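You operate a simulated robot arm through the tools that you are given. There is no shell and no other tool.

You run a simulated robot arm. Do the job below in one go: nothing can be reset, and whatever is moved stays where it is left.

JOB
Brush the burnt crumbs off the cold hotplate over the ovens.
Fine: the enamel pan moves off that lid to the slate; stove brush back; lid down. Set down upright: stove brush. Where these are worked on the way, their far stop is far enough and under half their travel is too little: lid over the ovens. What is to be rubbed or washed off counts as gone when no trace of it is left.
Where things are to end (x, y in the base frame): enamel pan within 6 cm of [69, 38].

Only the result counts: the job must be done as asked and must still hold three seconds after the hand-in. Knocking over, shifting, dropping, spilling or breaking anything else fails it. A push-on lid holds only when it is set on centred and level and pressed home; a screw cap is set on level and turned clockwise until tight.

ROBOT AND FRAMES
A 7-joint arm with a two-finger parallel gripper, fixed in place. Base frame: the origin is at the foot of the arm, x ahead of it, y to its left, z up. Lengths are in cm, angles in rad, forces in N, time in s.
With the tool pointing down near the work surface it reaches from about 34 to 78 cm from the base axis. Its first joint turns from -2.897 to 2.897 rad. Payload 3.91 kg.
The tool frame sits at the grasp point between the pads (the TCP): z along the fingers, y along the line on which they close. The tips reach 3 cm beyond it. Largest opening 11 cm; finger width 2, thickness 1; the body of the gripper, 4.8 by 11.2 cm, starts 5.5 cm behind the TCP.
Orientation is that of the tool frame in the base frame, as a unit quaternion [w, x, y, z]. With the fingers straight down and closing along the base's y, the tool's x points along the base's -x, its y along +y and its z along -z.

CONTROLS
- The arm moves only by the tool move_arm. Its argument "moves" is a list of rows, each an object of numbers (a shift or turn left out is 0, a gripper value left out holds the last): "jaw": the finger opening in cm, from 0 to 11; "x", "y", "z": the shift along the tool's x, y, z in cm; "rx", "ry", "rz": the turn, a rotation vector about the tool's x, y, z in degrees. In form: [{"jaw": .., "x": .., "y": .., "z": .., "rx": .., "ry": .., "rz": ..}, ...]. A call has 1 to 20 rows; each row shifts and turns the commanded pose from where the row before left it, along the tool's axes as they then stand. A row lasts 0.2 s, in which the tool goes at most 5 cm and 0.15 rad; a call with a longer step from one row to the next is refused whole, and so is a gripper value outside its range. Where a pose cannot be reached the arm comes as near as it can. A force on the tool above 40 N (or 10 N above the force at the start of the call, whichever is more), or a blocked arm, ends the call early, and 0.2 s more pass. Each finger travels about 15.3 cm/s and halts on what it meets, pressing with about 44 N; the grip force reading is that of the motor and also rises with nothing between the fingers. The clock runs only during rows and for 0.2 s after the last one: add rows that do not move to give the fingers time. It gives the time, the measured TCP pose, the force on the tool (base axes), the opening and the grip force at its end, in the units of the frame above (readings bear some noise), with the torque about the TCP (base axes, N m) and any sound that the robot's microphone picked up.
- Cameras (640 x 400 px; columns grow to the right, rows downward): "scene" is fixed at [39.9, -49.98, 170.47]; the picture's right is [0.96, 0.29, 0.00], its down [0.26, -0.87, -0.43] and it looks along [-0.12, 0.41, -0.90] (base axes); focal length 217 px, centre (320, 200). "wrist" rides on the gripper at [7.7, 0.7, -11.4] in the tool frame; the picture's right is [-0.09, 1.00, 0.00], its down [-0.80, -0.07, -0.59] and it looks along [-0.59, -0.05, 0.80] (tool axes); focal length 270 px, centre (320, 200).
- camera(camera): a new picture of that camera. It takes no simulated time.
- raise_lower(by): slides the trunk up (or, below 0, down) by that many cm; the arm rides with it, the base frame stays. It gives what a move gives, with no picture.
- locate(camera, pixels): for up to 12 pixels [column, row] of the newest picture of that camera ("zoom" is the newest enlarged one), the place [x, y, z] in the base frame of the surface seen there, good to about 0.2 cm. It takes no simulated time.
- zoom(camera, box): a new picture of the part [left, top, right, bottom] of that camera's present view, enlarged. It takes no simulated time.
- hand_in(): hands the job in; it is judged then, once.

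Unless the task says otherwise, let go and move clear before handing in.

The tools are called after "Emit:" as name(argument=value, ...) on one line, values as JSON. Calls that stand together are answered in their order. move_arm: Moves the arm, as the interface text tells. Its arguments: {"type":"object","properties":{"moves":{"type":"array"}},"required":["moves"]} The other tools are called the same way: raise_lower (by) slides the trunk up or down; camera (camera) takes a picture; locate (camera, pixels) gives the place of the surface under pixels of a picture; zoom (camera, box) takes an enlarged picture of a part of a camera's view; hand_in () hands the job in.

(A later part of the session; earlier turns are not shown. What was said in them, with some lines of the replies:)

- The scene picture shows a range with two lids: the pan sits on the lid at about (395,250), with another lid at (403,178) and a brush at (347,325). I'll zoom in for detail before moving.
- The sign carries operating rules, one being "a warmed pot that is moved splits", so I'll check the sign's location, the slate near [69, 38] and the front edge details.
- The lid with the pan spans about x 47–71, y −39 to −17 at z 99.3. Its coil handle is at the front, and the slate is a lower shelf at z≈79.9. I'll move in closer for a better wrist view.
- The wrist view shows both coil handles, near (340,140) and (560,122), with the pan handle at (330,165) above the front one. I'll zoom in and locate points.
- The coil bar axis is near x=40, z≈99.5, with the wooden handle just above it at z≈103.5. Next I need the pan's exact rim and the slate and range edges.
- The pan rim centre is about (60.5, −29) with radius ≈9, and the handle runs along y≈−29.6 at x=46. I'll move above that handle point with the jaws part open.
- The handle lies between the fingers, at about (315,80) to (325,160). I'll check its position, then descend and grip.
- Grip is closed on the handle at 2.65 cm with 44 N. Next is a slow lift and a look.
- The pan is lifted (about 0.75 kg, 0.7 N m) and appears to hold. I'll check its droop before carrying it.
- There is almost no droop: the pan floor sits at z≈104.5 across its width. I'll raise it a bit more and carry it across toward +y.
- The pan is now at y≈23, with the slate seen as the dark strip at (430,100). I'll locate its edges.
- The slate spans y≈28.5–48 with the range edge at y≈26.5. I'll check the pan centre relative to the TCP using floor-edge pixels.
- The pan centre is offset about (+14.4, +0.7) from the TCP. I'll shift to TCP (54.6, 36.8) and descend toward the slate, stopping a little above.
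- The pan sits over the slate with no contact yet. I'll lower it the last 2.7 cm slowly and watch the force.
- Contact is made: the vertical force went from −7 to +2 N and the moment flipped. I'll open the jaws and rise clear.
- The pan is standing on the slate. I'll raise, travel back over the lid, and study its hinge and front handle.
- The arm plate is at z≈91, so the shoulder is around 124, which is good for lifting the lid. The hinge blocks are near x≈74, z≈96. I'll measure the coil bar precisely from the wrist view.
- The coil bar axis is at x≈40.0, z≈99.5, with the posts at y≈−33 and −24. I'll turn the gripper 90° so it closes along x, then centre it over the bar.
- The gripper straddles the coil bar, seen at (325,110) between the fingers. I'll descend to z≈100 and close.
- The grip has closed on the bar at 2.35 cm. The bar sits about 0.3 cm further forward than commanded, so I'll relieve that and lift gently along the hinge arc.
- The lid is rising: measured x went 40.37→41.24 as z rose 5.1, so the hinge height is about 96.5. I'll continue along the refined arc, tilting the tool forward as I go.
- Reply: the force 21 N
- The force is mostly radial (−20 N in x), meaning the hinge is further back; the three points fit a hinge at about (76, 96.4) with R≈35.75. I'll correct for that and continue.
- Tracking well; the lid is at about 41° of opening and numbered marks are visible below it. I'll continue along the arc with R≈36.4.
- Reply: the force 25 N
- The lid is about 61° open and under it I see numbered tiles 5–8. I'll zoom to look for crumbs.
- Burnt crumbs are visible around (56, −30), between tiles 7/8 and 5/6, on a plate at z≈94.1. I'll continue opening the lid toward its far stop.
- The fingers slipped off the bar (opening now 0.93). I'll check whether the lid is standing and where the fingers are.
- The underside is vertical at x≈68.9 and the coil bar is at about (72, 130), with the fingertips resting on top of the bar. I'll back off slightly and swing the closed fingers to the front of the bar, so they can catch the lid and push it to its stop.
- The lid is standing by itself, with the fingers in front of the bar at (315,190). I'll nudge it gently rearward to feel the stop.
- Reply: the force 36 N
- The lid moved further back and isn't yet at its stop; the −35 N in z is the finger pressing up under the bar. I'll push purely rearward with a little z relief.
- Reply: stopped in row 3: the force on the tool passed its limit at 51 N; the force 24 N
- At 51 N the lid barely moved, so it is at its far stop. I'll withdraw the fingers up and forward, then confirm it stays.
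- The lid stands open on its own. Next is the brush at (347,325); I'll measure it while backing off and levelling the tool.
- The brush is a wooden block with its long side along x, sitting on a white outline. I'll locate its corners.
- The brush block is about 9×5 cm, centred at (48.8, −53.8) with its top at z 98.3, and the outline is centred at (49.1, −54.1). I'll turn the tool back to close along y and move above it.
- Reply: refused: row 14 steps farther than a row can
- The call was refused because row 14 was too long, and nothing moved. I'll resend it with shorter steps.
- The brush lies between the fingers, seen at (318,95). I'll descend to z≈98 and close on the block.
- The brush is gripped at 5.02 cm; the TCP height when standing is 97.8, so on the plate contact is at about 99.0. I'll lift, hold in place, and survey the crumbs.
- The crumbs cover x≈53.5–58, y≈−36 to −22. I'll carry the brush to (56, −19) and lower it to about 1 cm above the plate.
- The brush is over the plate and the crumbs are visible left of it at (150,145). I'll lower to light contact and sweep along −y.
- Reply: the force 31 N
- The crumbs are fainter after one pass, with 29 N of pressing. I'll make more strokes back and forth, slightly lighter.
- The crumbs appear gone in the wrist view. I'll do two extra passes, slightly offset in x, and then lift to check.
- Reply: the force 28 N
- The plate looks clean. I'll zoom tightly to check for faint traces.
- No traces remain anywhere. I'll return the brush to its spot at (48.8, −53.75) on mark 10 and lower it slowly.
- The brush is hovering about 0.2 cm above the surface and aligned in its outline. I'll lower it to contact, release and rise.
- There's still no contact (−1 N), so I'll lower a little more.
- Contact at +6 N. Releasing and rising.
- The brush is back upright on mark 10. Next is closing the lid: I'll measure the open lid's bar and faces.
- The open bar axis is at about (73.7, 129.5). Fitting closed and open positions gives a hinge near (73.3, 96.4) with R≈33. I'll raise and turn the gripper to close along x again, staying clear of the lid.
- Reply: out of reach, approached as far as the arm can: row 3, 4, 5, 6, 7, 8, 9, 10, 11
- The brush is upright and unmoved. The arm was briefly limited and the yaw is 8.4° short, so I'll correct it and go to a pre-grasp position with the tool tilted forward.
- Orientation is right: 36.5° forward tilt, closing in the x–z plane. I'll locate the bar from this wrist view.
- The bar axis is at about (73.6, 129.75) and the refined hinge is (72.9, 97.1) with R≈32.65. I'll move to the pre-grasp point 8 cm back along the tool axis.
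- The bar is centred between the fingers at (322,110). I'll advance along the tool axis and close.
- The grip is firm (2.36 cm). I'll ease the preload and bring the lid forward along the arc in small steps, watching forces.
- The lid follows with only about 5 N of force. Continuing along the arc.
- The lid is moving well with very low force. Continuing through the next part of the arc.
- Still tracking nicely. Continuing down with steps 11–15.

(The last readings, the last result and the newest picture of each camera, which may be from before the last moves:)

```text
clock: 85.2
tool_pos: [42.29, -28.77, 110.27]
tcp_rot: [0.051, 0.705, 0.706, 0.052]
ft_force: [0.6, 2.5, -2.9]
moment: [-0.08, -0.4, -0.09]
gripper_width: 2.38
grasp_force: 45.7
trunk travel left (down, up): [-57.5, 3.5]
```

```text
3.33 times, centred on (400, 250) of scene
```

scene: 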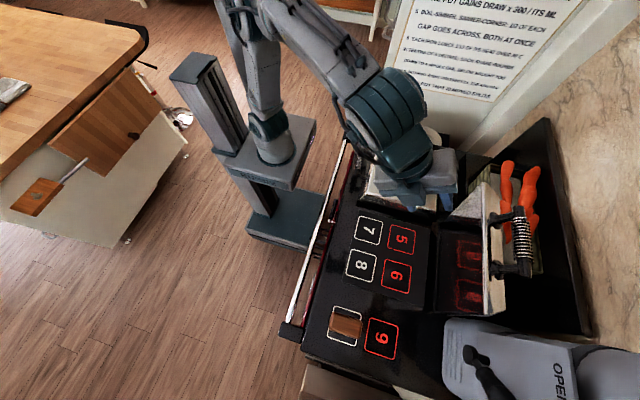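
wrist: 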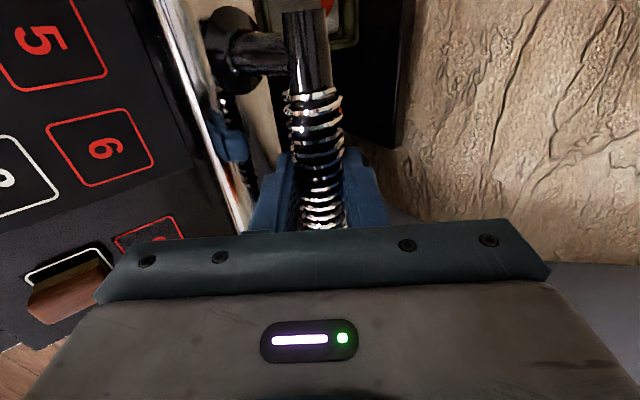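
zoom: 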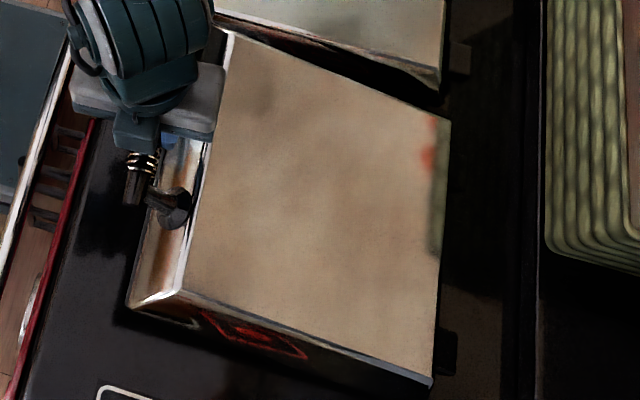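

Lid is about 17° from closed. I'll continue with the last steps more slowly.

Emit:
move_arm(moves=[{"y": -0.66, "z": 1.25, "rx": 1}, {"y": -0.6, "z": 1.29, "rx": 1}, {"y": -0.5, "z": 1.33, "rx": 1}, {"y": -0.44, "z": 1.35, "rx": 1}, {"y": -0.34, "z": 1.2, "rx": 1}, {"y": -0.27, "z": 1.0, "rx": 1}, {"y": -0.1, "z": 0.6}, {}])

Emit:
zoom(camera="scene", box=[320, 190, 480, 310])

```text
clock: 87.0
tool_pos: [40.46, -28.94, 102.11]
tcp_rot: [0.015, 0.706, 0.708, 0.015]
ft_force: [2.0, -0.6, -1.8]
moment: [-0.48, -0.37, -0.09]
gripper_width: 2.38
grasp_force: 44.3
trunk travel left (down, up): [-57.5, 3.5]
```

```text
3.33 times, centred on (400, 250) of scene
```

zoom: 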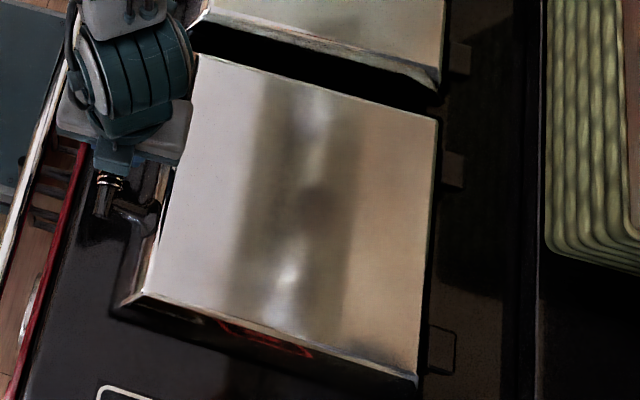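

Nearly closed. I'll keep lowering in small steps until contact force shows.

Emit:
move_arm(moves=[{"z": 0.4}, {"z": 0.4}, {"z": 0.3}, {"z": 0.3}, {}])

Emit:
locate(camera="scene", pixels=[[366, 265], [370, 220], [425, 295], [400, 255], [390, 215], [360, 275]])

```text
clock: 88.2
tool_pos: [40.36, -28.85, 101.04]
tcp_rot: [0.018, 0.706, 0.707, 0.015]
ft_force: [-2.8, -0.1, 33.0]
moment: [0.26, 0.06, -0.09]
gripper_width: 2.38
grasp_force: 45.1
trunk travel left (down, up): [-57.5, 3.5]
```

```text
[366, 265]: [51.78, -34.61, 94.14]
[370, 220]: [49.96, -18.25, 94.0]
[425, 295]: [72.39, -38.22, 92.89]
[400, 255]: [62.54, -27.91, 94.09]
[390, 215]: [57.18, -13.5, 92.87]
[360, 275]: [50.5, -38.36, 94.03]
```

Contact at 33 N means the lid is down on the plate. I'll open the jaws and rise straight up.

Emit:
move_arm(moves=[{"z": -0.3}, {"jaw": 3.5}, {"jaw": 4.8}, {}, {"z": -2}, {"z": -4}, {"z": -4}, {"z": -4}, {"z": -4}, {}])

Emit:
camera(camera="scene")

Emit:
locate(camera="scene", pixels=[[366, 265], [370, 220], [425, 295], [400, 255], [430, 235], [352, 272], [403, 178], [347, 325], [440, 240], [385, 128], [424, 130], [410, 130]])

Emit:
zoom(camera="scene", box=[270, 120, 480, 250])

Emit:
zoom(camera="scene", box=[270, 230, 480, 361])

```text
clock: 90.3
tool_pos: [39.68, -28.79, 119.08]
tcp_rot: [0.014, 0.706, 0.708, 0.015]
ft_force: [-0.6, 0.6, -0.8]
moment: [0.02, -0.01, 0.0]
gripper_width: 4.81
grasp_force: 0.0
trunk travel left (down, up): [-57.5, 3.5]
```

```text
taken
```

scene: 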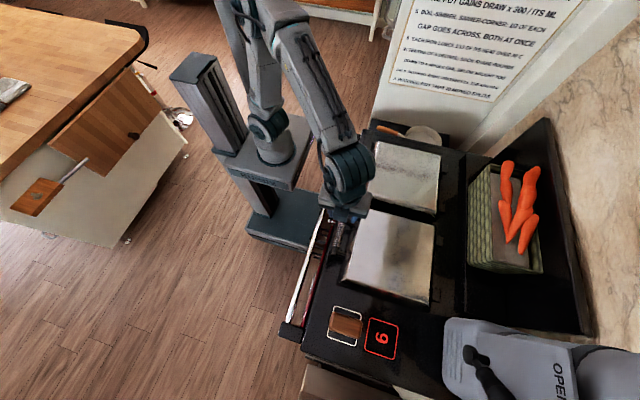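

```text
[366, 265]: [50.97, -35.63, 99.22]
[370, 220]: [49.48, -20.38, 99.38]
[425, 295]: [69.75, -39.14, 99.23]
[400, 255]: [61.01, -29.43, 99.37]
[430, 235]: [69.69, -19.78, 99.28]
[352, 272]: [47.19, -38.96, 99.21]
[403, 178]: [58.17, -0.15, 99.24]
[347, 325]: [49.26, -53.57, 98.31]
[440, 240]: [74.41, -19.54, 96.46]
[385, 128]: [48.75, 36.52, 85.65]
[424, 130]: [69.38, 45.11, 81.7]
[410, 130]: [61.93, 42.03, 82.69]
```

```text
3.05 times, centred on (375, 185) of scene
```

zoom: 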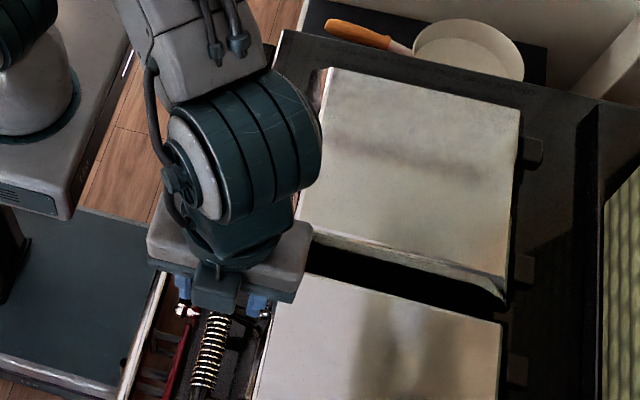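

```text
3.05 times, centred on (375, 296) of scene
```

zoom: 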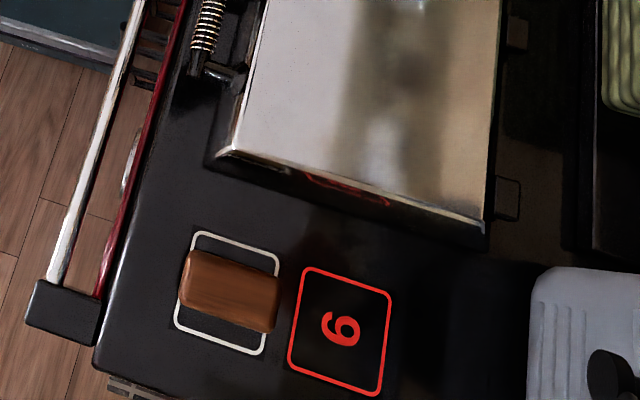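

All checks look right:
- **Lid:** flat at z≈99.3, as before.
- **Brush:** upright on its mark, top at z 98.3.
- **Pan:** on the slate, centred near (68.4, 38).
- **Plate:** it was clean before the lid came down.

The gripper is clear, so I'm handing in.

Emit:
hand_in()

```text
The job is handed in.
```

I brushed the burnt crumbs off the cold hotplate. Close-up pictures before I shut the lid showed no trace left. The job is handed in, but I haven't seen the judging result.

- **Enamel pan:** it is on the slate, centred at about (68.4, 38.1), well within 6 cm of the target.
- **Lid over the ovens:** I opened it to its far stop. On the way up the gripper slipped off the handle near the top, but the lid stayed standing. I later lowered it under grip, and it now sits flat at its original height.
- **Stove brush:** it is upright, back where it started on its outlined mark.
- **Everything else:** nothing else looked moved in the last pictures, and the gripper was open and clear of everything.
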